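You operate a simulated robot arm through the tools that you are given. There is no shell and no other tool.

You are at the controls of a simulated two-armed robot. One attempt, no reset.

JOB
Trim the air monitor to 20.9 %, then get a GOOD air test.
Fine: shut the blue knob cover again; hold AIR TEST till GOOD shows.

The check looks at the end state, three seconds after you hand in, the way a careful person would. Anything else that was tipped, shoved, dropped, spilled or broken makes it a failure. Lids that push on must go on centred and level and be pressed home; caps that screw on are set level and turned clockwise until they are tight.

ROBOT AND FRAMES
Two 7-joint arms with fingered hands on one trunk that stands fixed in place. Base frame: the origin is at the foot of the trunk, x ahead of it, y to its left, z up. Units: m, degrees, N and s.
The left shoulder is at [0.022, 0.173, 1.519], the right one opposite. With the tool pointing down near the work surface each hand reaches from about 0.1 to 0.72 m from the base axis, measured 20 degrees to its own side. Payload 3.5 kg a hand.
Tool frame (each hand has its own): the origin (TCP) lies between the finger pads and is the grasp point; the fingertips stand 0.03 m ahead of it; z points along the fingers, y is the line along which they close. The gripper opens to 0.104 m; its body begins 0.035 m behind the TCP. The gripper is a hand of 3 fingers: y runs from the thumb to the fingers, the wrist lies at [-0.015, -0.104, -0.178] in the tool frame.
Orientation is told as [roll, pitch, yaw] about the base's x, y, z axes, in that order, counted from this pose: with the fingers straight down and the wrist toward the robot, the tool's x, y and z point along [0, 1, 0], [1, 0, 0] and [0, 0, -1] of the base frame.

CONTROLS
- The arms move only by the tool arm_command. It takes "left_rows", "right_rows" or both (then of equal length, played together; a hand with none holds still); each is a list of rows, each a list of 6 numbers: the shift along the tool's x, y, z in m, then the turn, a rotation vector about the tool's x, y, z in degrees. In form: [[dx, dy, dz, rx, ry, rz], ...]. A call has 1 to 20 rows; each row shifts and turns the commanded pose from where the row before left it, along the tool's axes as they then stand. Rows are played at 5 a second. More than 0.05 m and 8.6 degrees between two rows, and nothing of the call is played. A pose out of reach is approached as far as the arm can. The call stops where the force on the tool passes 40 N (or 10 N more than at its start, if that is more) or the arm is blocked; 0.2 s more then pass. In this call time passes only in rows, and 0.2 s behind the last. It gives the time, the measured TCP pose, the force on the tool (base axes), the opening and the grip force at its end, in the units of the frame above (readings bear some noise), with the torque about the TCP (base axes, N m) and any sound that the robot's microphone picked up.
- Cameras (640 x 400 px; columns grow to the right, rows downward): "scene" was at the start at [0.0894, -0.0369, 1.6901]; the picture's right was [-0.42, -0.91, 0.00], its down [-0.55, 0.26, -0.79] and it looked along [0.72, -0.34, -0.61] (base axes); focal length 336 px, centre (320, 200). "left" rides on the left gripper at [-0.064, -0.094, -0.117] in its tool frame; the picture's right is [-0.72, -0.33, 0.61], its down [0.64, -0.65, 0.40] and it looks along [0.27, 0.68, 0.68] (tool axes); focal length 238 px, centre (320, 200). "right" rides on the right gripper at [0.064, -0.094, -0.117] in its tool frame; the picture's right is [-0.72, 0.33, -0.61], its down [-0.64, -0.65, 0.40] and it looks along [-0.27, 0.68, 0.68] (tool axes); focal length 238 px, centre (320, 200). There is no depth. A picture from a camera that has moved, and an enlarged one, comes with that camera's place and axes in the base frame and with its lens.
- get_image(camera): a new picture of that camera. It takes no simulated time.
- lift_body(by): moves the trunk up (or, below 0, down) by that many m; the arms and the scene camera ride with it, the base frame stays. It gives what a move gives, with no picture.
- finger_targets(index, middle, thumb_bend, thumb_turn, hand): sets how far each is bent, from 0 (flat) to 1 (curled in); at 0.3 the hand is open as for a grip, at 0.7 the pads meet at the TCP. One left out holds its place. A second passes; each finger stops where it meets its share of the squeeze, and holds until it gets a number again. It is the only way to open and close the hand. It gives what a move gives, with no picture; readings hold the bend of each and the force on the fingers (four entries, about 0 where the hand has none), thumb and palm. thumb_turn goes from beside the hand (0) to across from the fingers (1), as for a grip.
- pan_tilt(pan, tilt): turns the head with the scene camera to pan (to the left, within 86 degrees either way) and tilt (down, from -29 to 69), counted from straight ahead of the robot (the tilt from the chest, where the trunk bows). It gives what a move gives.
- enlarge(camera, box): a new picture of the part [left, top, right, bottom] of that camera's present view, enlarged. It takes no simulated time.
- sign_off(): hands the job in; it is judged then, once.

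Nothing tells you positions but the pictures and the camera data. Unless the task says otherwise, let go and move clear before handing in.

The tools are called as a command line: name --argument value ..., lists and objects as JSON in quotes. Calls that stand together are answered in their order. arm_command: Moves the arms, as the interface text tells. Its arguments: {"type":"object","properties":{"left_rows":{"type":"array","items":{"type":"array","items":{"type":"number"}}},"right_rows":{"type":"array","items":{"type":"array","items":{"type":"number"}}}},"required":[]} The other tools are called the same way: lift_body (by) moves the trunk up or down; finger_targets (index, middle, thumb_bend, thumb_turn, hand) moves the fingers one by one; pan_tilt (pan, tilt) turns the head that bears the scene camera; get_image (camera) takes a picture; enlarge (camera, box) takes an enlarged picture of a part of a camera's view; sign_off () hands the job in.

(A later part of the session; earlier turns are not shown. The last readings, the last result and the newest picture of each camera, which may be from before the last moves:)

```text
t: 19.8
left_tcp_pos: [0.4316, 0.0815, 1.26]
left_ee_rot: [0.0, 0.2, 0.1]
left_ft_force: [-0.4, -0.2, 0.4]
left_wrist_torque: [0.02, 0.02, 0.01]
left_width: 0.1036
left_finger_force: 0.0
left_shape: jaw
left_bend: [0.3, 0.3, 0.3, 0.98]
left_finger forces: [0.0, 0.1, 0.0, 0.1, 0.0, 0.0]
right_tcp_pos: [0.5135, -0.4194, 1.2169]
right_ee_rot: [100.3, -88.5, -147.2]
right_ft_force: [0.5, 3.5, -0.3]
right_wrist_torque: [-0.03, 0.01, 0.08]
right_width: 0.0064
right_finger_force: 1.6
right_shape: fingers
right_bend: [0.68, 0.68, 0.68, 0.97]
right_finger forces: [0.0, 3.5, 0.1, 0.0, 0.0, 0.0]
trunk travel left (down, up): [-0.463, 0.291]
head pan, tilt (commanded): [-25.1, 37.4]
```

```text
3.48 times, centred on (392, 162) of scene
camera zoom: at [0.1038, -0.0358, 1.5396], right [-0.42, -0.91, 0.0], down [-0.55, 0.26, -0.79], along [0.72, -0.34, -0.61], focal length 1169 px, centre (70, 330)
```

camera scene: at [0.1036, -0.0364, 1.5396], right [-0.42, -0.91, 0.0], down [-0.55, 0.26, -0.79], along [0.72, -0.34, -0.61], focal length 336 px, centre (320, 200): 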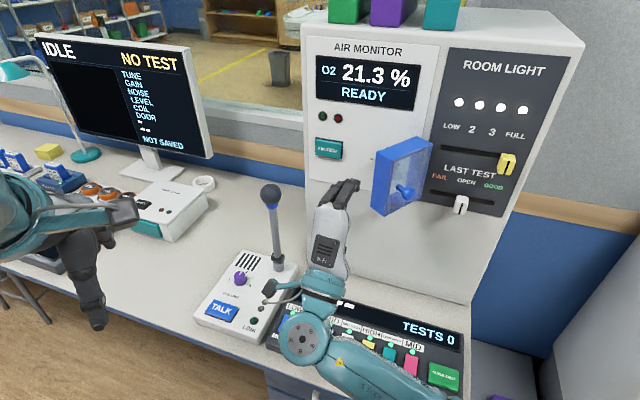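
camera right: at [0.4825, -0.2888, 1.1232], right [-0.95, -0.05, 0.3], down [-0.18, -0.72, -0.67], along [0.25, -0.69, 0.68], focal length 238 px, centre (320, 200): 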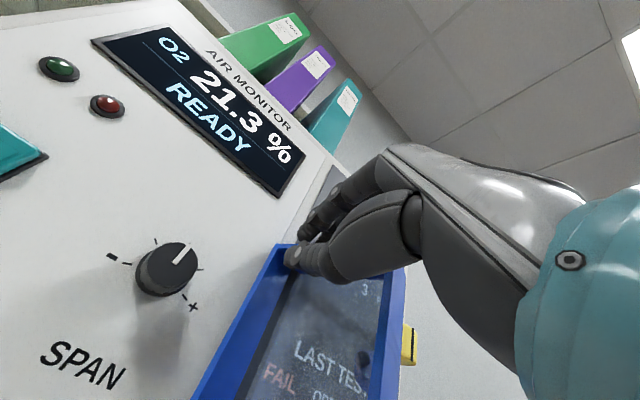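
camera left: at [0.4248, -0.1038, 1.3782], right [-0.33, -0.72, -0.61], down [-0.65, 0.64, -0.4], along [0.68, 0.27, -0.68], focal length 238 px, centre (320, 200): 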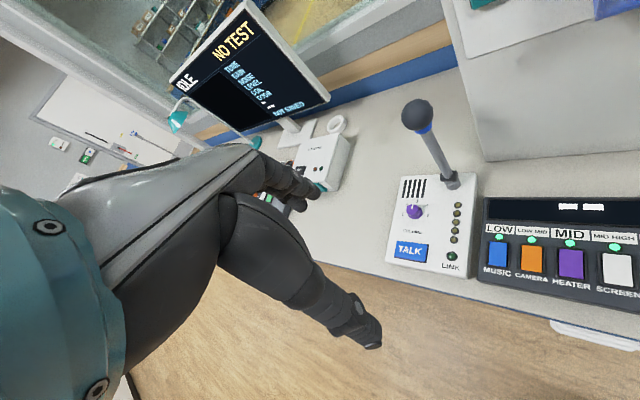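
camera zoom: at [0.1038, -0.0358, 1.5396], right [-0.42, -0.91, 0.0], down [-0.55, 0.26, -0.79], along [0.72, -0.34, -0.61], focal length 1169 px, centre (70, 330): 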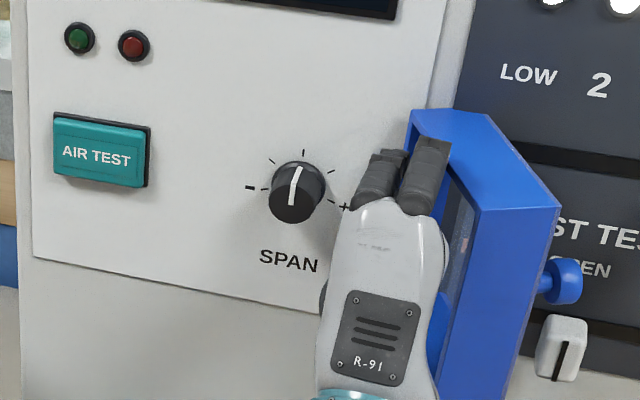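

The cover is now open past 90° and the SPAN knob is fully exposed. I'll ease off the cover, back out, and check that it stays open.

arm_command --right_rows '[[0.01, 0, 0, 0, 0, 0], [0.005, 0, -0.03, 0, 0, 0], [0, 0, -0.03, 0, 0, 0], [0, 0, -0.03, 0, 0, 0], [0.02, -0.02, -0.01, 0, 0, 0], [0.02, -0.02, 0, 0, 0, 0]]'

finger_targets --hand "right" --index 0.42 --middle 0.42 --thumb_bend 0.42

get_image --camera "right"

get_image --camera "scene"

enlarge --camera "scene" --box '[320, 105, 464, 220]'

```text
t: 21.1
left_tcp_pos: [0.4316, 0.0805, 1.2585]
left_ee_rot: [0.0, 0.1, 0.1]
left_ft_force: [-0.8, -0.1, 0.3]
left_wrist_torque: [-0.01, -0.03, 0.01]
left_width: 0.104
left_finger_force: 0.0
left_shape: jaw
left_bend: [0.3, 0.3, 0.3, 0.98]
left_finger forces: [0.0, 0.0, 0.0, 0.0, 0.0, 0.1]
right_tcp_pos: [0.4866, -0.3078, 1.1766]
right_ee_rot: [101.2, -88.4, -148.3]
right_ft_force: [0.8, 0.6, 0.7]
right_wrist_torque: [0.03, 0.02, 0.02]
right_width: 0.0064
right_finger_force: 0.0
right_shape: fingers
right_bend: [0.68, 0.68, 0.68, 0.97]
right_finger forces: [0.0, 0.1, 0.1, 0.0, 0.1, 0.0]
trunk travel left (down, up): [-0.463, 0.291]
head pan, tilt (commanded): [-25.1, 37.4]
```

```text
t: 22.1
left_tcp_pos: [0.4315, 0.0809, 1.2611]
left_ee_rot: [-0.1, 0.1, 0.1]
left_ft_force: [0.2, -1.1, -0.2]
left_wrist_torque: [-0.01, 0.02, 0.02]
left_width: 0.1037
left_finger_force: 0.1
left_shape: jaw
left_bend: [0.3, 0.3, 0.3, 0.98]
left_finger forces: [0.0, 0.1, 0.1, 0.1, 0.0, 0.0]
right_tcp_pos: [0.4858, -0.3077, 1.1772]
right_ee_rot: [100.8, -88.4, -147.9]
right_ft_force: [0.5, -0.6, 0.9]
right_wrist_torque: [0.0, -0.01, 0.0]
right_width: 0.0722
right_finger_force: 0.2
right_shape: fingers
right_bend: [0.42, 0.42, 0.42, 0.97]
right_finger forces: [0.0, 0.1, 0.1, 0.0, 0.0, 0.1]
trunk travel left (down, up): [-0.463, 0.291]
head pan, tilt (commanded): [-25.1, 37.4]
```

```text
taken
camera right: at [0.4557, -0.1772, 1.0834], right [-0.95, -0.05, 0.3], down [-0.18, -0.72, -0.67], along [0.25, -0.69, 0.68], focal length 238 px, centre (320, 200)
```

right: 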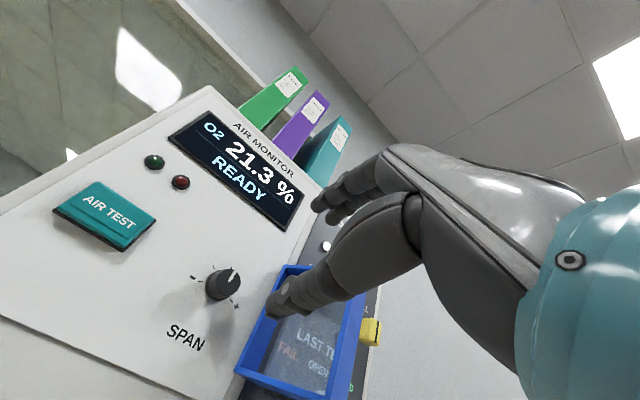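

```text
taken
camera scene: at [0.1032, -0.037, 1.5396], right [-0.42, -0.91, 0.0], down [-0.55, 0.26, -0.79], along [0.72, -0.34, -0.61], focal length 336 px, centre (320, 200)
```

scene: 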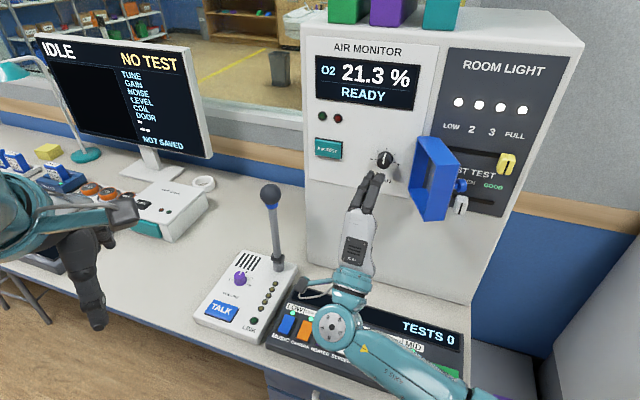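

```text
3.48 times, centred on (392, 162) of scene
camera zoom: at [0.1032, -0.037, 1.5396], right [-0.42, -0.91, 0.0], down [-0.55, 0.26, -0.79], along [0.72, -0.34, -0.61], focal length 1169 px, centre (70, 330)
```

zoom: 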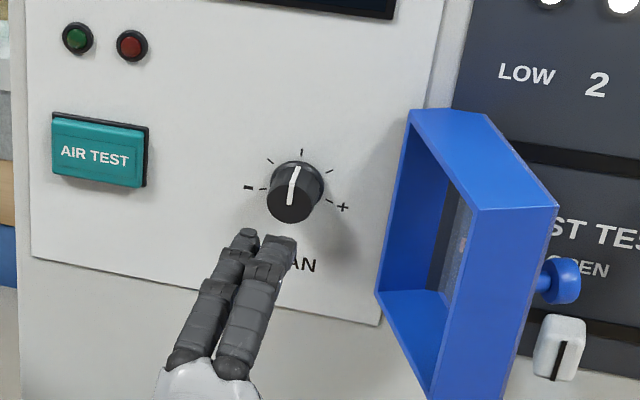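

The cover stays open by itself. I'll zoom in hard on the knob to fix its position and pointer.

enlarge --camera "scene" --box '[368, 140, 400, 176]'

enlarge --camera "right" --box '[170, 245, 270, 320]'

```text
11.11 times, centred on (384, 158) of scene
camera zoom: at [0.1032, -0.037, 1.5396], right [-0.42, -0.91, 0.0], down [-0.55, 0.26, -0.79], along [0.72, -0.34, -0.61], focal length 3734 px, centre (-391, 667)
```

zoom: 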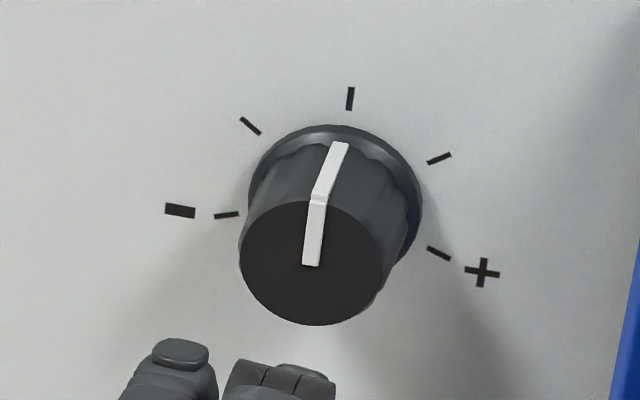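

```text
5.33 times, centred on (220, 282) of right
camera zoom: at [0.4557, -0.1772, 1.0834], right [-0.95, -0.05, 0.3], down [-0.18, -0.72, -0.67], along [0.25, -0.69, 0.68], focal length 1271 px, centre (853, -240)
```

zoom: 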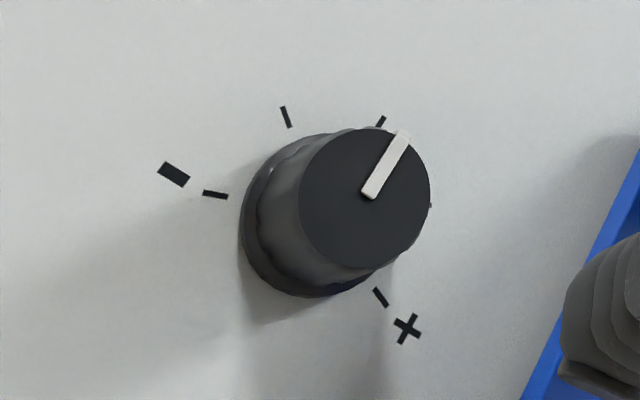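

I get the knob front at about [0.600, -0.417, 1.169] and its base at [0.6205, -0.4366, 1.168], with a diameter of about 27 mm. I'll line up and approach most of the way with the hand open.

arm_command --right_rows '[[0.01, -0.009, 0, 0, 0, 0], [0, 0, 0.03, 0, 0, 0], [0, 0, 0.03, 0, 0, 0], [0, 0, 0.03, 0, 0, 0]]'

get_image --camera "right"

enlarge --camera "scene" --box '[340, 120, 436, 200]'

```text
t: 23.1
left_tcp_pos: [0.433, 0.0793, 1.2588]
left_ee_rot: [0.1, 0.2, 0.1]
left_ft_force: [-0.3, -0.9, -0.4]
left_wrist_torque: [0.01, 0.01, 0.04]
left_width: 0.1037
left_finger_force: 0.0
left_shape: jaw
left_bend: [0.3, 0.3, 0.3, 0.98]
left_finger forces: [0.1, 0.1, 0.0, 0.0, 0.0, 0.0]
right_tcp_pos: [0.5552, -0.37, 1.1707]
right_ee_rot: [99.0, -88.4, -146.0]
right_ft_force: [0.6, 0.4, 0.5]
right_wrist_torque: [0.03, 0.0, 0.02]
right_width: 0.0721
right_finger_force: 0.1
right_shape: fingers
right_bend: [0.42, 0.42, 0.42, 0.97]
right_finger forces: [0.0, 0.1, 0.0, 0.0, 0.0, 0.0]
trunk travel left (down, up): [-0.463, 0.291]
head pan, tilt (commanded): [-25.1, 37.4]
```

```text
taken
camera right: at [0.5249, -0.2393, 1.0762], right [-0.95, -0.05, 0.3], down [-0.18, -0.72, -0.67], along [0.25, -0.69, 0.68], focal length 238 px, centre (320, 200)
```

right: 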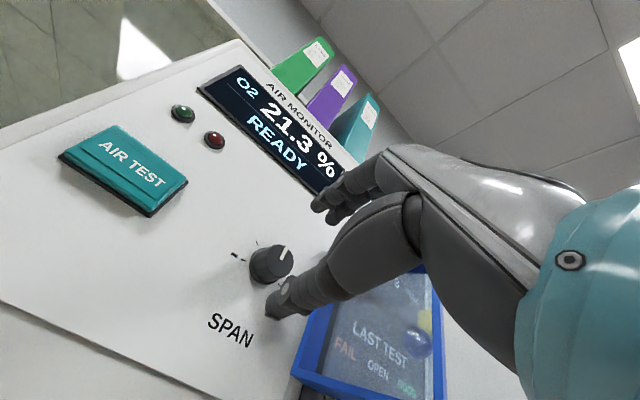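

```text
5.00 times, centred on (388, 160) of scene
camera zoom: at [0.1036, -0.0375, 1.5396], right [-0.42, -0.91, 0.0], down [-0.55, 0.26, -0.79], along [0.72, -0.34, -0.61], focal length 1680 px, centre (-20, 400)
```

zoom: 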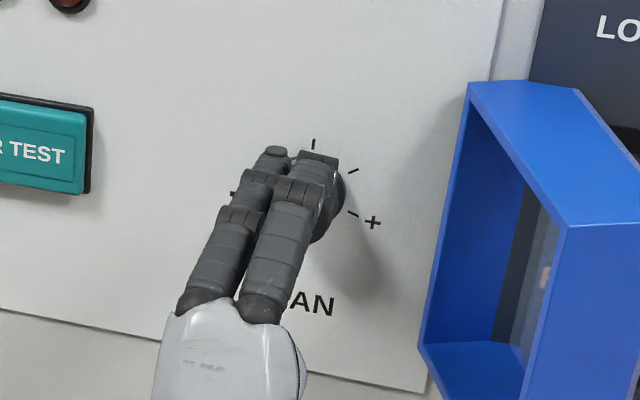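

The alignment matches what I predicted. I'll advance the last stretch slowly around the knob.

arm_command --right_rows '[[0, 0, 0.02, 0, 0, 0], [0, 0, 0.02, 0, 0, 0], [0, 0, 0.012, 0, 0, 0]]'

enlarge --camera "right" --box '[180, 130, 420, 330]'

enlarge --camera "scene" --box '[340, 120, 436, 200]'

```text
t: 23.9
left_tcp_pos: [0.4315, 0.0795, 1.2608]
left_ee_rot: [-0.1, 0.1, 0.1]
left_ft_force: [-0.8, -0.3, 0.7]
left_wrist_torque: [-0.05, -0.02, -0.02]
left_width: 0.1036
left_finger_force: 0.2
left_shape: jaw
left_bend: [0.3, 0.3, 0.3, 0.98]
left_finger forces: [0.0, 0.0, 0.0, 0.1, 0.0, 0.1]
right_tcp_pos: [0.5917, -0.4066, 1.1695]
right_ee_rot: [99.8, -88.5, -146.8]
right_ft_force: [0.2, 0.4, -0.2]
right_wrist_torque: [-0.01, -0.02, 0.01]
right_width: 0.0724
right_finger_force: 0.1
right_shape: fingers
right_bend: [0.42, 0.42, 0.42, 0.97]
right_finger forces: [0.0, 0.0, 0.1, 0.0, 0.0, 0.0]
trunk travel left (down, up): [-0.463, 0.291]
head pan, tilt (commanded): [-25.1, 37.4]
```

```text
2.00 times, centred on (300, 230) of right
camera zoom: at [0.5604, -0.2758, 1.0756], right [-0.95, -0.05, 0.3], down [-0.18, -0.72, -0.67], along [0.25, -0.69, 0.68], focal length 477 px, centre (360, 140)
```

zoom: 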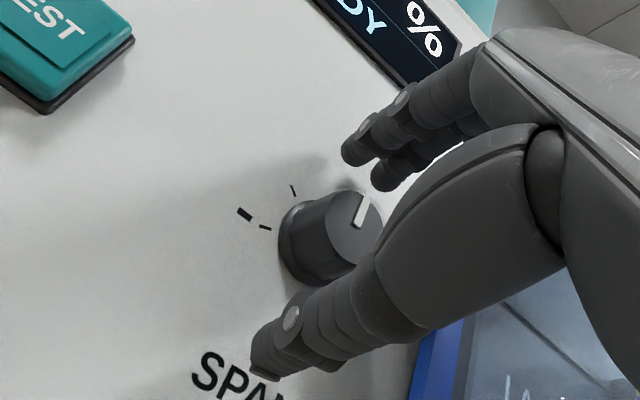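

```text
5.00 times, centred on (388, 160) of scene
camera zoom: at [0.1035, -0.0371, 1.5396], right [-0.42, -0.91, 0.0], down [-0.55, 0.26, -0.79], along [0.72, -0.34, -0.61], focal length 1680 px, centre (-20, 400)
```

zoom: 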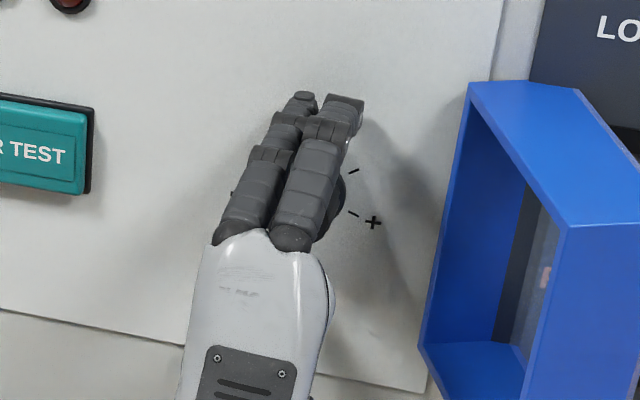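

The fingers straddle the knob, and about 5 mm more is right. I'll advance that and close gently.

arm_command --right_rows '[[0, 0, 0.005, 0, 0, 0]]'

finger_targets --hand "right" --index 0.55 --middle 0.55 --thumb_bend 0.55

enlarge --camera "right" --box '[180, 130, 420, 330]'

enlarge --camera "scene" --box '[300, 40, 460, 200]'

```text
t: 24.4
left_tcp_pos: [0.431, 0.0797, 1.2614]
left_ee_rot: [0.0, 0.2, 0.0]
left_ft_force: [0.0, 0.6, 0.3]
left_wrist_torque: [0.01, -0.02, 0.01]
left_width: 0.1034
left_finger_force: 0.0
left_shape: jaw
left_bend: [0.3, 0.3, 0.3, 0.98]
left_finger forces: [0.1, 0.0, 0.0, 0.1, 0.0, 0.0]
right_tcp_pos: [0.5941, -0.41, 1.1677]
right_ee_rot: [100.4, -88.5, -147.4]
right_ft_force: [-0.1, -0.1, -1.2]
right_wrist_torque: [-0.01, 0.02, 0.01]
right_width: 0.0723
right_finger_force: 0.0
right_shape: fingers
right_bend: [0.42, 0.42, 0.42, 0.97]
right_finger forces: [0.0, 0.0, 0.1, 0.0, 0.1, 0.0]
trunk travel left (down, up): [-0.463, 0.291]
head pan, tilt (commanded): [-25.1, 37.4]
```

```text
t: 25.4
left_tcp_pos: [0.4323, 0.0801, 1.2607]
left_ee_rot: [0.0, -0.1, 0.1]
left_ft_force: [0.1, -0.2, -0.1]
left_wrist_torque: [0.03, -0.01, 0.05]
left_width: 0.1038
left_finger_force: 0.1
left_shape: jaw
left_bend: [0.3, 0.3, 0.3, 0.98]
left_finger forces: [0.0, 0.1, 0.1, 0.0, 0.0, 0.0]
right_tcp_pos: [0.5943, -0.4107, 1.1682]
right_ee_rot: [101.0, -88.5, -147.9]
right_ft_force: [0.6, -0.1, 0.9]
right_wrist_torque: [0.01, 0.01, 0.01]
right_width: 0.0396
right_finger_force: 0.1
right_shape: fingers
right_bend: [0.55, 0.55, 0.55, 0.97]
right_finger forces: [0.1, 0.0, 0.0, 0.0, 0.1, 0.0]
trunk travel left (down, up): [-0.463, 0.291]
head pan, tilt (commanded): [-25.1, 37.4]
```

```text
2.00 times, centred on (300, 230) of right
camera zoom: at [0.5632, -0.2795, 1.0753], right [-0.95, -0.05, 0.3], down [-0.18, -0.72, -0.67], along [0.25, -0.69, 0.68], focal length 477 px, centre (360, 140)
```

zoom: 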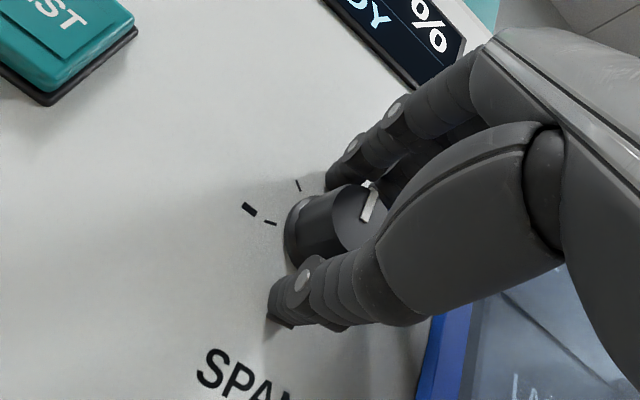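

```text
2.50 times, centred on (380, 120) of scene
camera zoom: at [0.1032, -0.0369, 1.5396], right [-0.42, -0.91, 0.0], down [-0.55, 0.26, -0.79], along [0.72, -0.34, -0.61], focal length 840 px, centre (170, 400)
```

zoom: 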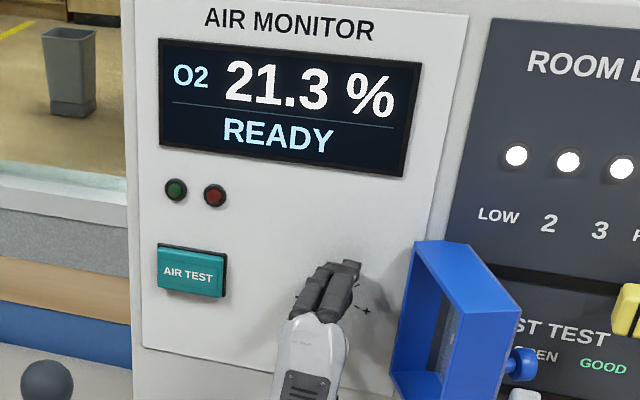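

Both sides are near the knob with no contact yet. I'll close onto it.

finger_targets --hand "right" --index 0.66 --middle 0.66 --thumb_bend 0.66

enlarge --camera "right" --box '[180, 130, 420, 330]'

enlarge --camera "scene" --box '[300, 40, 460, 200]'

```text
t: 26.4
left_tcp_pos: [0.4312, 0.0799, 1.2607]
left_ee_rot: [0.0, 0.0, 0.1]
left_ft_force: [-0.3, -0.8, 0.7]
left_wrist_torque: [0.01, -0.02, 0.07]
left_width: 0.1034
left_finger_force: 0.1
left_shape: jaw
left_bend: [0.3, 0.3, 0.3, 0.98]
left_finger forces: [0.0, 0.0, 0.0, 0.0, 0.0, 0.0]
right_tcp_pos: [0.5935, -0.4103, 1.1702]
right_ee_rot: [102.5, -88.4, -149.5]
right_ft_force: [1.3, -0.5, 5.0]
right_wrist_torque: [-0.08, -0.05, 0.01]
right_width: 0.0241
right_finger_force: 5.3
right_shape: fingers
right_bend: [0.6, 0.64, 0.62, 0.97]
right_finger forces: [5.0, 2.2, 0.0, 0.0, 3.4, 0.1]
trunk travel left (down, up): [-0.463, 0.291]
head pan, tilt (commanded): [-25.1, 37.4]
```

```text
2.00 times, centred on (300, 230) of right
camera zoom: at [0.5631, -0.2796, 1.0758], right [-0.95, -0.05, 0.3], down [-0.18, -0.72, -0.67], along [0.25, -0.69, 0.68], focal length 477 px, centre (360, 140)
```

zoom: 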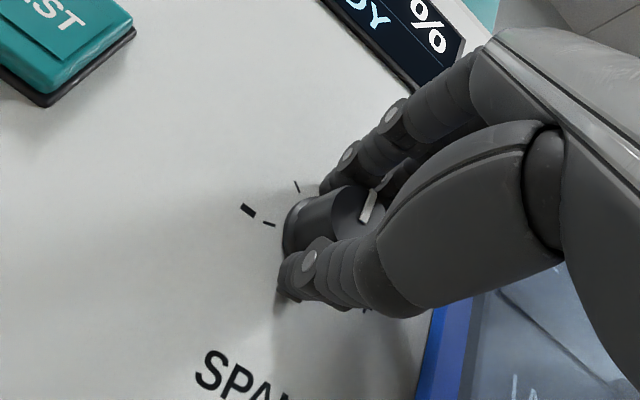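

```text
2.50 times, centred on (380, 120) of scene
camera zoom: at [0.1029, -0.0368, 1.5397], right [-0.42, -0.91, 0.0], down [-0.55, 0.26, -0.79], along [0.72, -0.34, -0.61], focal length 840 px, centre (170, 400)
```

zoom: 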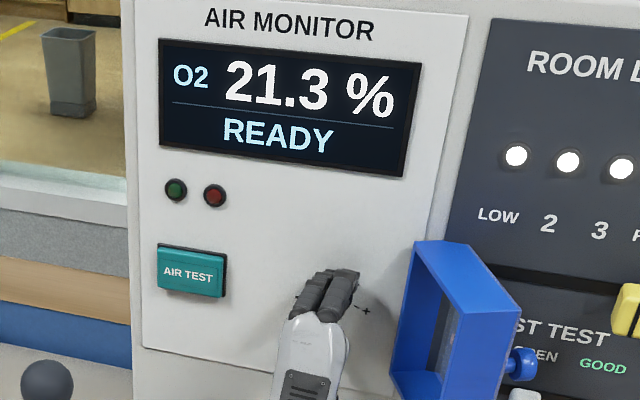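

The knob is gripped and the reading is still 21.3 %. I'll turn a few degrees counter-clockwise and watch the display.

arm_command --right_rows '[[0, 0, 0, 0, 0, -4], [0, 0, 0, 0, 0, -4]]'

enlarge --camera "right" --box '[180, 130, 420, 330]'

enlarge --camera "scene" --box '[300, 40, 460, 200]'

```text
t: 26.9
left_tcp_pos: [0.4311, 0.0806, 1.2607]
left_ee_rot: [-0.1, 0.0, 0.2]
left_ft_force: [0.7, 0.4, -0.4]
left_wrist_torque: [0.02, 0.0, 0.03]
left_width: 0.1038
left_finger_force: 0.0
left_shape: jaw
left_bend: [0.3, 0.3, 0.3, 0.98]
left_finger forces: [0.0, 0.0, 0.1, 0.0, 0.0, 0.0]
right_tcp_pos: [0.5946, -0.4099, 1.1705]
right_ee_rot: [-93.0, -83.6, 46.0]
right_ft_force: [-0.7, -1.6, 4.5]
right_wrist_torque: [-0.1, -0.15, -0.06]
right_width: 0.0235
right_finger_force: 5.5
right_shape: fingers
right_bend: [0.6, 0.64, 0.62, 0.97]
right_finger forces: [4.7, 2.9, 0.1, 0.0, 3.2, 0.1]
trunk travel left (down, up): [-0.463, 0.291]
head pan, tilt (commanded): [-25.1, 37.4]
```

```text
2.00 times, centred on (300, 230) of right
camera zoom: at [0.5533, -0.2888, 1.0677], right [-0.92, -0.01, 0.4], down [-0.24, -0.78, -0.57], along [0.32, -0.62, 0.71], focal length 477 px, centre (360, 140)
```

zoom: 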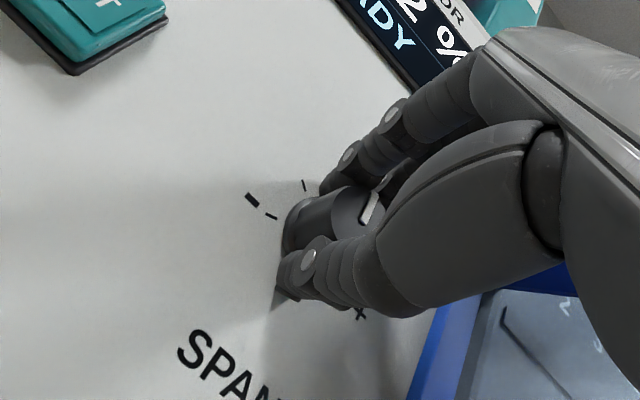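

```text
2.50 times, centred on (380, 120) of scene
camera zoom: at [0.1026, -0.037, 1.5397], right [-0.42, -0.91, 0.0], down [-0.55, 0.26, -0.8], along [0.72, -0.34, -0.61], focal length 840 px, centre (170, 400)
```

zoom: 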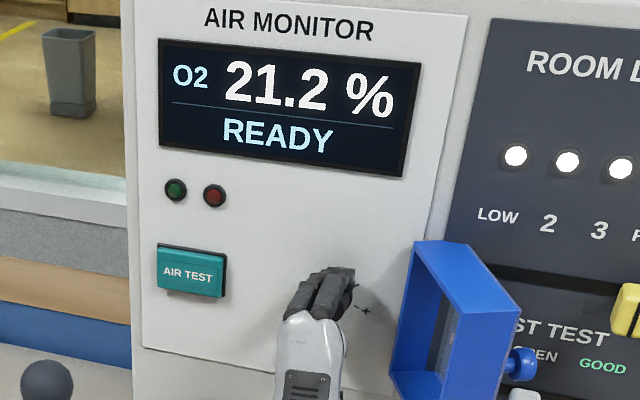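

The reading dropped to 21.2 %, so that is the right direction. I'll turn another 8° counter-clockwise.

arm_command --right_rows '[[0, 0, 0, 0, 0, -4], [0, 0, 0, 0, 0, -4]]'

enlarge --camera "scene" --box '[300, 40, 460, 200]'

```text
t: 27.6
left_tcp_pos: [0.431, 0.0807, 1.2603]
left_ee_rot: [0.0, 0.0, 0.1]
left_ft_force: [0.9, -0.1, 0.9]
left_wrist_torque: [-0.01, -0.01, -0.04]
left_width: 0.1037
left_finger_force: 0.0
left_shape: jaw
left_bend: [0.3, 0.3, 0.3, 0.98]
left_finger forces: [0.1, 0.0, 0.1, 0.0, 0.0, 0.0]
right_tcp_pos: [0.5931, -0.4104, 1.1694]
right_ee_rot: [-91.3, -75.6, 44.2]
right_ft_force: [-0.6, -0.7, 4.4]
right_wrist_torque: [-0.08, -0.07, -0.06]
right_width: 0.0238
right_finger_force: 5.6
right_shape: fingers
right_bend: [0.6, 0.64, 0.62, 0.97]
right_finger forces: [4.3, 3.1, 0.1, 0.0, 3.5, 0.1]
trunk travel left (down, up): [-0.463, 0.291]
head pan, tilt (commanded): [-25.1, 37.4]
```

```text
2.50 times, centred on (380, 120) of scene
camera zoom: at [0.1025, -0.0369, 1.5397], right [-0.42, -0.91, 0.0], down [-0.55, 0.26, -0.8], along [0.72, -0.34, -0.61], focal length 840 px, centre (170, 400)
```

zoom: 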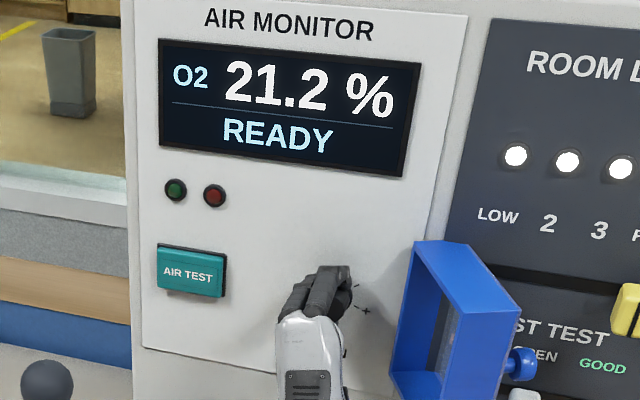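

It still shows 21.2 %, so the gain is fairly low. I'll turn another 12°.

arm_command --right_rows '[[0, 0, 0, 0, 0, -4], [0, 0, 0, 0, 0, -4], [0, 0, 0, 0, 0, -4]]'

enlarge --camera "scene" --box '[300, 40, 460, 200]'

enlarge --camera "right" --box '[180, 130, 420, 330]'

```text
t: 28.4
left_tcp_pos: [0.4314, 0.0804, 1.2602]
left_ee_rot: [0.1, 0.1, 0.1]
left_ft_force: [0.4, 0.7, -0.7]
left_wrist_torque: [-0.01, 0.04, 0.01]
left_width: 0.1036
left_finger_force: 0.0
left_shape: jaw
left_bend: [0.3, 0.3, 0.3, 0.98]
left_finger forces: [0.0, 0.1, 0.1, 0.1, 0.0, 0.1]
right_tcp_pos: [0.5944, -0.4089, 1.169]
right_ee_rot: [-90.7, -63.5, 43.6]
right_ft_force: [-1.2, -2.1, 3.8]
right_wrist_torque: [-0.08, -0.11, -0.01]
right_width: 0.0239
right_finger_force: 5.3
right_shape: fingers
right_bend: [0.6, 0.64, 0.62, 0.97]
right_finger forces: [3.9, 3.2, 0.0, 0.0, 3.8, 0.0]
trunk travel left (down, up): [-0.463, 0.291]
head pan, tilt (commanded): [-25.1, 37.4]
```

```text
2.50 times, centred on (380, 120) of scene
camera zoom: at [0.1026, -0.037, 1.5397], right [-0.42, -0.91, 0.0], down [-0.55, 0.26, -0.8], along [0.72, -0.34, -0.61], focal length 840 px, centre (170, 400)
```

zoom: 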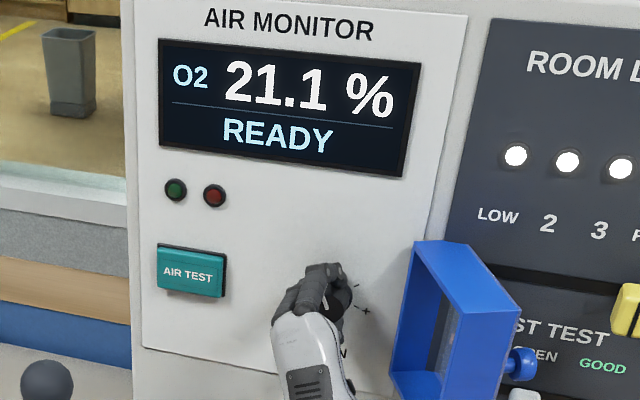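

```text
2.00 times, centred on (300, 230) of right
camera zoom: at [0.5258, -0.3144, 1.0561], right [-0.78, 0.11, 0.61], down [-0.36, -0.89, -0.3], along [0.51, -0.45, 0.74], focal length 477 px, centre (360, 140)
```

zoom: 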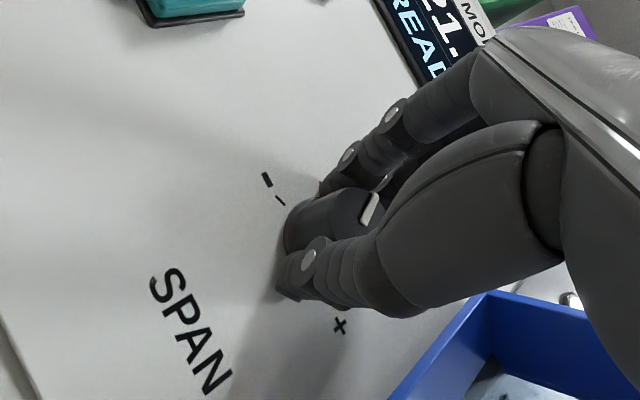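

It reads 21.1 % after 28° in total, so about 0.01 % per degree. I'll continue with 8° steps, watching the clearance to the cover.

arm_command --right_rows '[[0, 0, 0, 0, 0, -4], [0, 0, 0, 0, 0, -4]]'

enlarge --camera "scene" --box '[300, 40, 460, 200]'

```text
t: 28.9
left_tcp_pos: [0.4308, 0.0798, 1.2604]
left_ee_rot: [0.0, 0.0, 0.2]
left_ft_force: [1.0, 0.8, -0.1]
left_wrist_torque: [0.0, 0.01, -0.01]
left_width: 0.1039
left_finger_force: 0.1
left_shape: jaw
left_bend: [0.3, 0.3, 0.3, 0.98]
left_finger forces: [0.0, 0.1, 0.0, 0.1, 0.1, 0.0]
right_tcp_pos: [0.5946, -0.4093, 1.1704]
right_ee_rot: [-90.5, -55.4, 43.4]
right_ft_force: [-0.5, 0.0, 3.0]
right_wrist_torque: [-0.04, -0.1, 0.01]
right_width: 0.0238
right_finger_force: 5.5
right_shape: fingers
right_bend: [0.6, 0.64, 0.62, 0.97]
right_finger forces: [3.8, 2.9, 0.1, 0.0, 3.9, 0.0]
trunk travel left (down, up): [-0.463, 0.291]
head pan, tilt (commanded): [-25.1, 37.4]
```

```text
2.50 times, centred on (380, 120) of scene
camera zoom: at [0.1028, -0.0369, 1.5397], right [-0.42, -0.91, 0.0], down [-0.55, 0.26, -0.79], along [0.72, -0.34, -0.61], focal length 840 px, centre (170, 400)
```

zoom: 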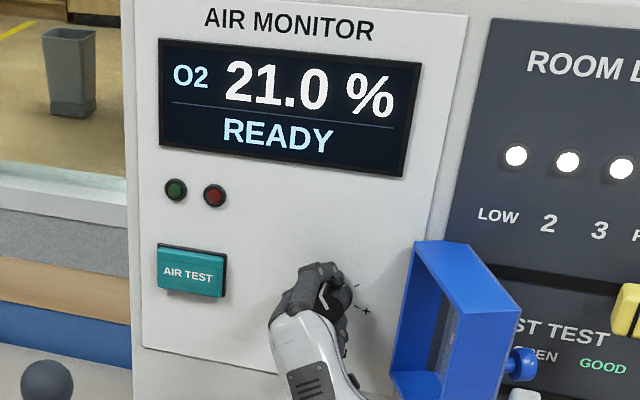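

It reads 21.0 % at 36°. I'll take smaller steps now to find where 20.9 begins.

arm_command --right_rows '[[0, 0, 0, 0, 0, -4]]'

enlarge --camera "scene" --box '[300, 40, 460, 200]'

```text
t: 29.4
left_tcp_pos: [0.4319, 0.0816, 1.2611]
left_ee_rot: [0.0, 0.0, 0.1]
left_ft_force: [0.8, 0.6, -0.4]
left_wrist_torque: [-0.01, 0.0, 0.02]
left_width: 0.1038
left_finger_force: 0.1
left_shape: jaw
left_bend: [0.3, 0.3, 0.3, 0.98]
left_finger forces: [0.0, 0.0, 0.1, 0.0, 0.0, 0.0]
right_tcp_pos: [0.5953, -0.4105, 1.1689]
right_ee_rot: [-90.4, -51.5, 43.4]
right_ft_force: [-0.1, -0.8, 2.3]
right_wrist_torque: [-0.1, -0.11, 0.02]
right_width: 0.0236
right_finger_force: 5.2
right_shape: fingers
right_bend: [0.61, 0.64, 0.62, 0.97]
right_finger forces: [3.9, 2.8, 0.0, 0.0, 4.0, 0.0]
trunk travel left (down, up): [-0.463, 0.291]
head pan, tilt (commanded): [-25.1, 37.4]
```

```text
2.50 times, centred on (380, 120) of scene
camera zoom: at [0.1029, -0.037, 1.5397], right [-0.42, -0.91, 0.0], down [-0.55, 0.26, -0.79], along [0.72, -0.34, -0.61], focal length 840 px, centre (170, 400)
```

zoom: 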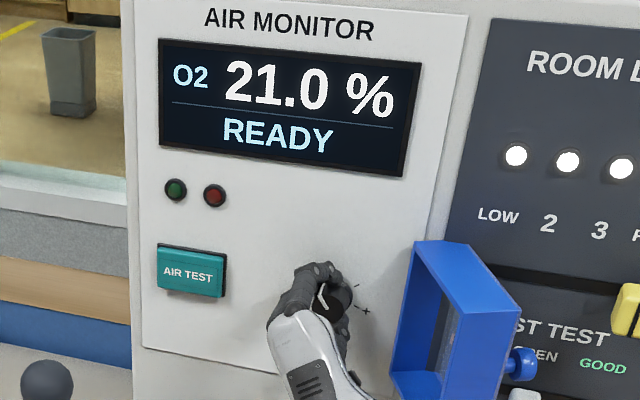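

arm_command --right_rows '[[0, 0, 0, 0, 0, -3]]'

enlarge --camera "scene" --box '[300, 40, 460, 200]'

```text
t: 29.8
left_tcp_pos: [0.432, 0.0802, 1.2603]
left_ee_rot: [0.0, 0.0, 0.1]
left_ft_force: [-0.3, 0.3, 0.3]
left_wrist_torque: [0.03, 0.02, 0.02]
left_width: 0.1036
left_finger_force: 0.1
left_shape: jaw
left_bend: [0.3, 0.3, 0.3, 0.98]
left_finger forces: [0.0, 0.1, 0.1, 0.1, 0.0, 0.1]
right_tcp_pos: [0.5948, -0.4102, 1.17]
right_ee_rot: [-90.5, -48.4, 43.3]
right_ft_force: [0.3, -0.7, 3.8]
right_wrist_torque: [-0.05, -0.09, 0.06]
right_width: 0.0237
right_finger_force: 5.7
right_shape: fingers
right_bend: [0.6, 0.64, 0.62, 0.97]
right_finger forces: [4.1, 2.8, 0.1, 0.1, 3.6, 0.0]
trunk travel left (down, up): [-0.463, 0.291]
head pan, tilt (commanded): [-25.1, 37.4]
```

```text
2.50 times, centred on (380, 120) of scene
camera zoom: at [0.1032, -0.0369, 1.5397], right [-0.42, -0.91, 0.0], down [-0.55, 0.26, -0.79], along [0.72, -0.34, -0.61], focal length 840 px, centre (170, 400)
```

zoom: 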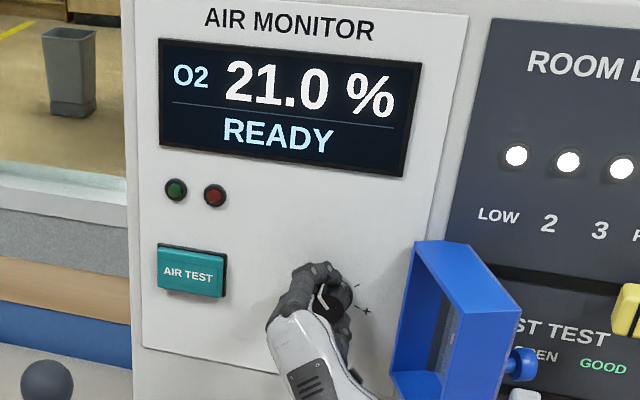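

I'm at 43° and it still shows 21.0 %, so I'll keep going in small steps.

arm_command --right_rows '[[0, 0, 0, 0, 0, -3]]'

enlarge --camera "scene" --box '[300, 40, 460, 200]'

```text
t: 30.1
left_tcp_pos: [0.4314, 0.0804, 1.2602]
left_ee_rot: [0.0, -0.1, 0.0]
left_ft_force: [0.2, 0.6, 0.3]
left_wrist_torque: [0.04, 0.0, 0.01]
left_width: 0.1039
left_finger_force: 0.1
left_shape: jaw
left_bend: [0.3, 0.3, 0.3, 0.98]
left_finger forces: [0.1, 0.0, 0.1, 0.0, 0.0, 0.0]
right_tcp_pos: [0.5944, -0.4097, 1.1711]
right_ee_rot: [-90.5, -45.6, 43.3]
right_ft_force: [0.2, -0.4, 3.3]
right_wrist_torque: [-0.04, -0.08, 0.03]
right_width: 0.0238
right_finger_force: 5.2
right_shape: fingers
right_bend: [0.61, 0.64, 0.62, 0.97]
right_finger forces: [3.7, 2.8, 0.1, 0.0, 4.0, 0.1]
trunk travel left (down, up): [-0.463, 0.291]
head pan, tilt (commanded): [-25.1, 37.4]
```

```text
2.50 times, centred on (380, 120) of scene
camera zoom: at [0.103, -0.0369, 1.5397], right [-0.42, -0.91, 0.0], down [-0.55, 0.26, -0.79], along [0.72, -0.34, -0.61], focal length 840 px, centre (170, 400)
```

zoom: 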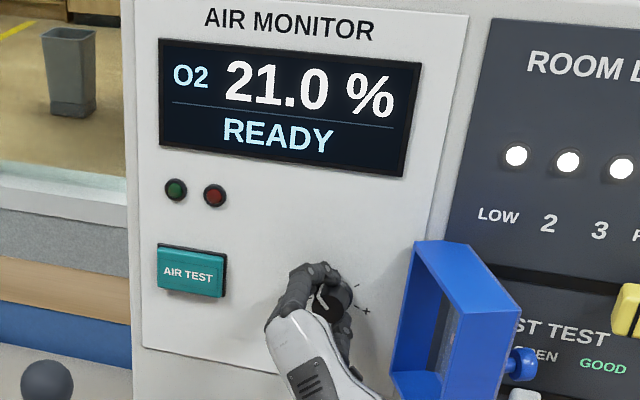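

arm_command --right_rows '[[0, 0, 0, 0, 0, -3]]'

enlarge --camera "scene" --box '[300, 40, 460, 200]'

enlarge --camera "scene" --box '[360, 130, 408, 180]'

```text
t: 30.6
left_tcp_pos: [0.4322, 0.0803, 1.2604]
left_ee_rot: [0.1, 0.0, 0.1]
left_ft_force: [-0.9, 0.7, -0.5]
left_wrist_torque: [-0.04, 0.0, -0.01]
left_width: 0.1037
left_finger_force: 0.0
left_shape: jaw
left_bend: [0.3, 0.3, 0.3, 0.98]
left_finger forces: [0.0, 0.1, 0.0, 0.0, 0.0, 0.0]
right_tcp_pos: [0.5933, -0.4091, 1.1708]
right_ee_rot: [-90.5, -42.5, 43.3]
right_ft_force: [1.3, -0.9, 2.8]
right_wrist_torque: [-0.04, -0.05, -0.01]
right_width: 0.0238
right_finger_force: 5.4
right_shape: fingers
right_bend: [0.61, 0.64, 0.62, 0.97]
right_finger forces: [3.6, 2.9, 0.0, 0.0, 4.0, 0.0]
trunk travel left (down, up): [-0.463, 0.291]
head pan, tilt (commanded): [-25.1, 37.4]
```

```text
2.50 times, centred on (380, 120) of scene
camera zoom: at [0.103, -0.037, 1.5397], right [-0.42, -0.91, 0.0], down [-0.55, 0.26, -0.79], along [0.72, -0.34, -0.61], focal length 840 px, centre (170, 400)
```

zoom: 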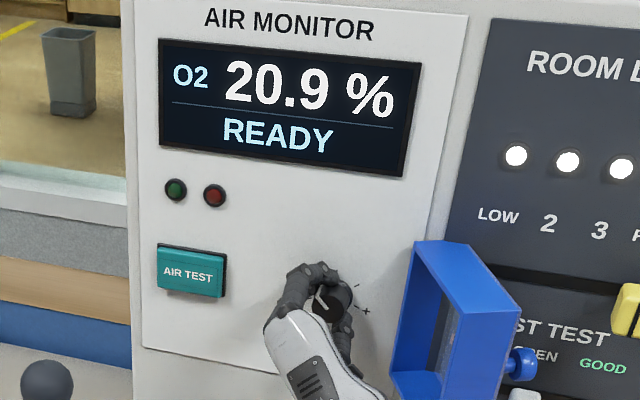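

```text
8.00 times, centred on (384, 155) of scene
camera zoom: at [0.103, -0.037, 1.5397], right [-0.42, -0.91, 0.0], down [-0.55, 0.26, -0.79], along [0.72, -0.34, -0.61], focal length 2688 px, centre (-192, 560)
```

zoom: 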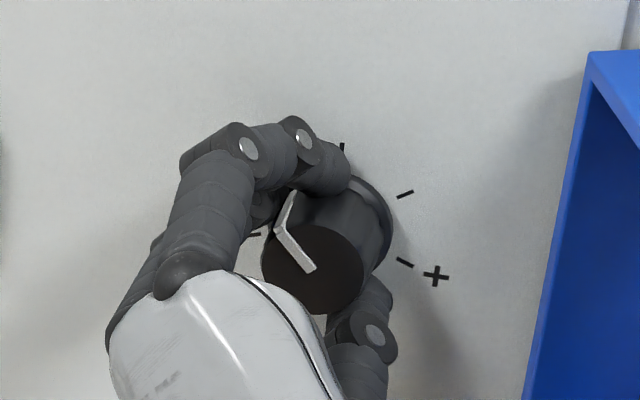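

It now shows 20.9 %, having just crossed the edge. Each 0.1 % spans roughly 14–15°, so I'll go another 5.5° to sit near the middle of 20.9.

arm_command --right_rows '[[0, 0, 0, 0, 0, -3], [0, 0, 0, 0, 0, -2.5]]'

enlarge --camera "scene" --box '[300, 40, 460, 200]'

enlarge --camera "scene" --box '[360, 130, 408, 180]'

```text
t: 31.1
left_tcp_pos: [0.4309, 0.079, 1.2599]
left_ee_rot: [0.0, -0.1, 0.1]
left_ft_force: [-0.6, -0.1, 0.8]
left_wrist_torque: [-0.01, -0.01, 0.02]
left_width: 0.1037
left_finger_force: 0.0
left_shape: jaw
left_bend: [0.3, 0.3, 0.3, 0.98]
left_finger forces: [0.0, 0.0, 0.0, 0.0, 0.0, 0.0]
right_tcp_pos: [0.594, -0.4089, 1.1699]
right_ee_rot: [-90.5, -37.0, 43.1]
right_ft_force: [1.9, -0.2, 4.8]
right_wrist_torque: [-0.04, -0.08, 0.02]
right_width: 0.0238
right_finger_force: 5.8
right_shape: fingers
right_bend: [0.61, 0.64, 0.62, 0.97]
right_finger forces: [3.8, 3.5, 0.0, 0.1, 3.6, 0.0]
trunk travel left (down, up): [-0.463, 0.291]
head pan, tilt (commanded): [-25.1, 37.4]
```

```text
2.50 times, centred on (380, 120) of scene
camera zoom: at [0.103, -0.0368, 1.5397], right [-0.42, -0.91, 0.0], down [-0.55, 0.26, -0.79], along [0.72, -0.34, -0.61], focal length 840 px, centre (170, 400)
```

zoom: 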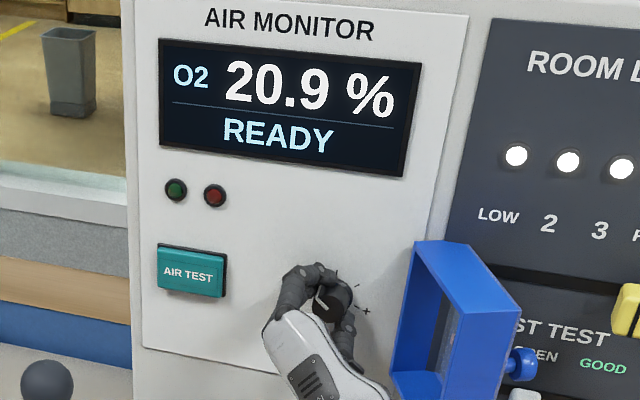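

```text
8.00 times, centred on (384, 155) of scene
camera zoom: at [0.103, -0.0368, 1.5397], right [-0.42, -0.91, 0.0], down [-0.55, 0.26, -0.79], along [0.72, -0.34, -0.61], focal length 2688 px, centre (-192, 560)
```

zoom: 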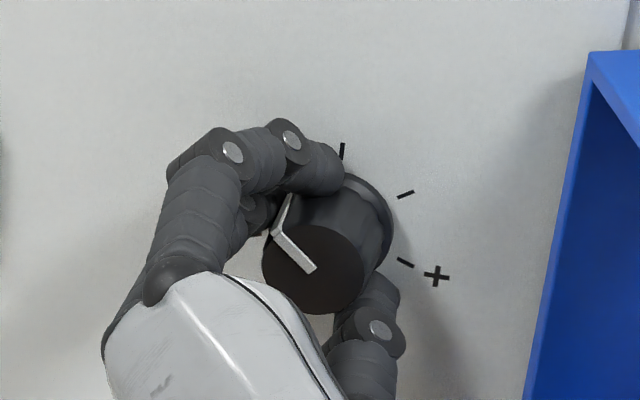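

It's steady at 20.9 %. I'll open the fingers gently and check that the reading holds.

finger_targets --hand "right" --index 0.45 --middle 0.45 --thumb_bend 0.45

enlarge --camera "scene" --box '[300, 40, 460, 200]'

enlarge --camera "scene" --box '[360, 130, 408, 180]'

```text
t: 32.1
left_tcp_pos: [0.4311, 0.0808, 1.2607]
left_ee_rot: [0.1, 0.0, 0.1]
left_ft_force: [-0.3, 0.2, 0.3]
left_wrist_torque: [0.05, 0.0, 0.0]
left_width: 0.1036
left_finger_force: 0.0
left_shape: jaw
left_bend: [0.3, 0.3, 0.3, 0.98]
left_finger forces: [0.1, 0.0, 0.1, 0.0, 0.0, 0.1]
right_tcp_pos: [0.594, -0.41, 1.1701]
right_ee_rot: [-90.4, -37.1, 43.2]
right_ft_force: [-1.8, 0.9, -1.3]
right_wrist_torque: [-0.06, -0.02, 0.06]
right_width: 0.0644
right_finger_force: 0.6
right_shape: fingers
right_bend: [0.45, 0.45, 0.45, 0.97]
right_finger forces: [0.0, 2.3, 0.0, 0.0, 0.0, 0.0]
trunk travel left (down, up): [-0.463, 0.291]
head pan, tilt (commanded): [-25.1, 37.4]
```

```text
2.50 times, centred on (380, 120) of scene
camera zoom: at [0.103, -0.0367, 1.5397], right [-0.42, -0.91, 0.0], down [-0.55, 0.26, -0.79], along [0.72, -0.34, -0.61], focal length 840 px, centre (170, 400)
```

zoom: 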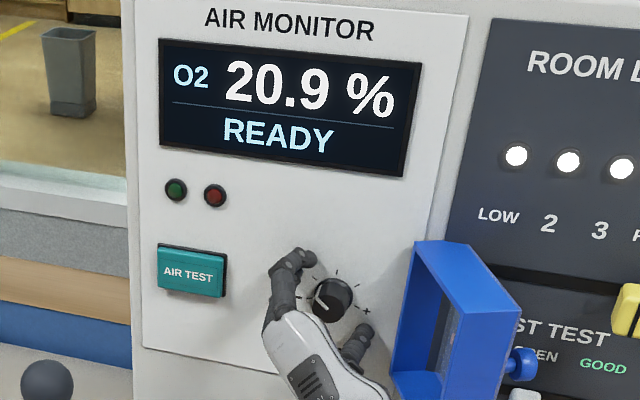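

```text
8.00 times, centred on (384, 155) of scene
camera zoom: at [0.103, -0.0367, 1.5397], right [-0.42, -0.91, 0.0], down [-0.55, 0.26, -0.79], along [0.72, -0.34, -0.61], focal length 2688 px, centre (-192, 560)
```

zoom: 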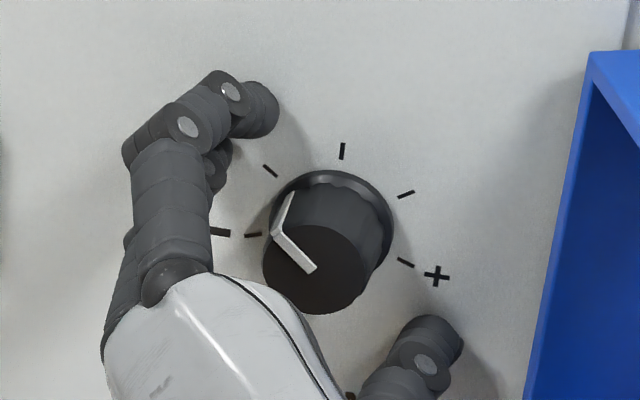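

The reading holds at 20.9 % with the knob released. I'll back the hand straight out along the knob axis.

arm_command --right_rows '[[0, 0, -0.01, 0, 0, 0], [0, 0, -0.02, 0, 0, 0], [0, 0, -0.03, 0, 0, 0], [0, 0, -0.035, 0, 0, 0], [0, 0, -0.035, 0, 0, 0]]'

get_image --camera "scene"

enlarge --camera "scene" --box '[300, 40, 460, 200]'

```text
t: 33.4
left_tcp_pos: [0.431, 0.0804, 1.2608]
left_ee_rot: [0.1, 0.0, 0.1]
left_ft_force: [0.5, -0.7, -0.1]
left_wrist_torque: [-0.02, -0.03, 0.06]
left_width: 0.1038
left_finger_force: 0.1
left_shape: jaw
left_bend: [0.3, 0.3, 0.3, 0.98]
left_finger forces: [0.1, 0.0, 0.1, 0.1, 0.0, 0.0]
right_tcp_pos: [0.5054, -0.3128, 1.1688]
right_ee_rot: [-90.5, -37.0, 43.2]
right_ft_force: [0.2, 0.1, 0.3]
right_wrist_torque: [0.03, -0.01, -0.01]
right_width: 0.0646
right_finger_force: 0.0
right_shape: fingers
right_bend: [0.45, 0.45, 0.45, 0.97]
right_finger forces: [0.1, 0.0, 0.0, 0.0, 0.1, 0.0]
trunk travel left (down, up): [-0.463, 0.291]
head pan, tilt (commanded): [-25.1, 37.4]
```

```text
taken
camera scene: at [0.1027, -0.0365, 1.5397], right [-0.42, -0.91, 0.0], down [-0.55, 0.26, -0.8], along [0.72, -0.34, -0.61], focal length 336 px, centre (320, 200)
```

scene: 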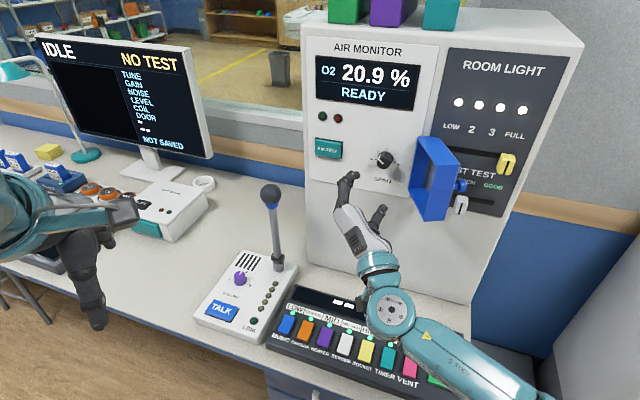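

```text
2.50 times, centred on (380, 120) of scene
camera zoom: at [0.1027, -0.0365, 1.5397], right [-0.42, -0.91, 0.0], down [-0.55, 0.26, -0.8], along [0.72, -0.34, -0.61], focal length 840 px, centre (170, 400)
```

zoom: 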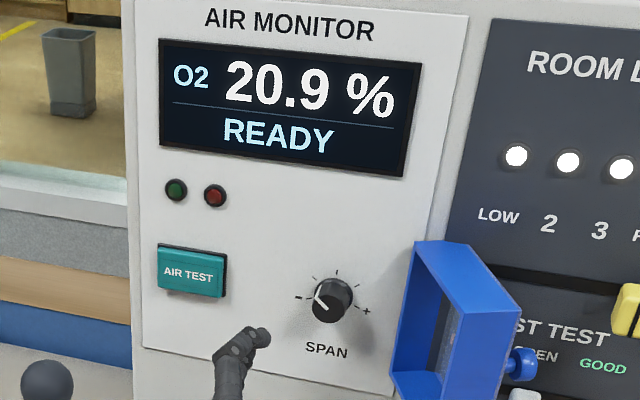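

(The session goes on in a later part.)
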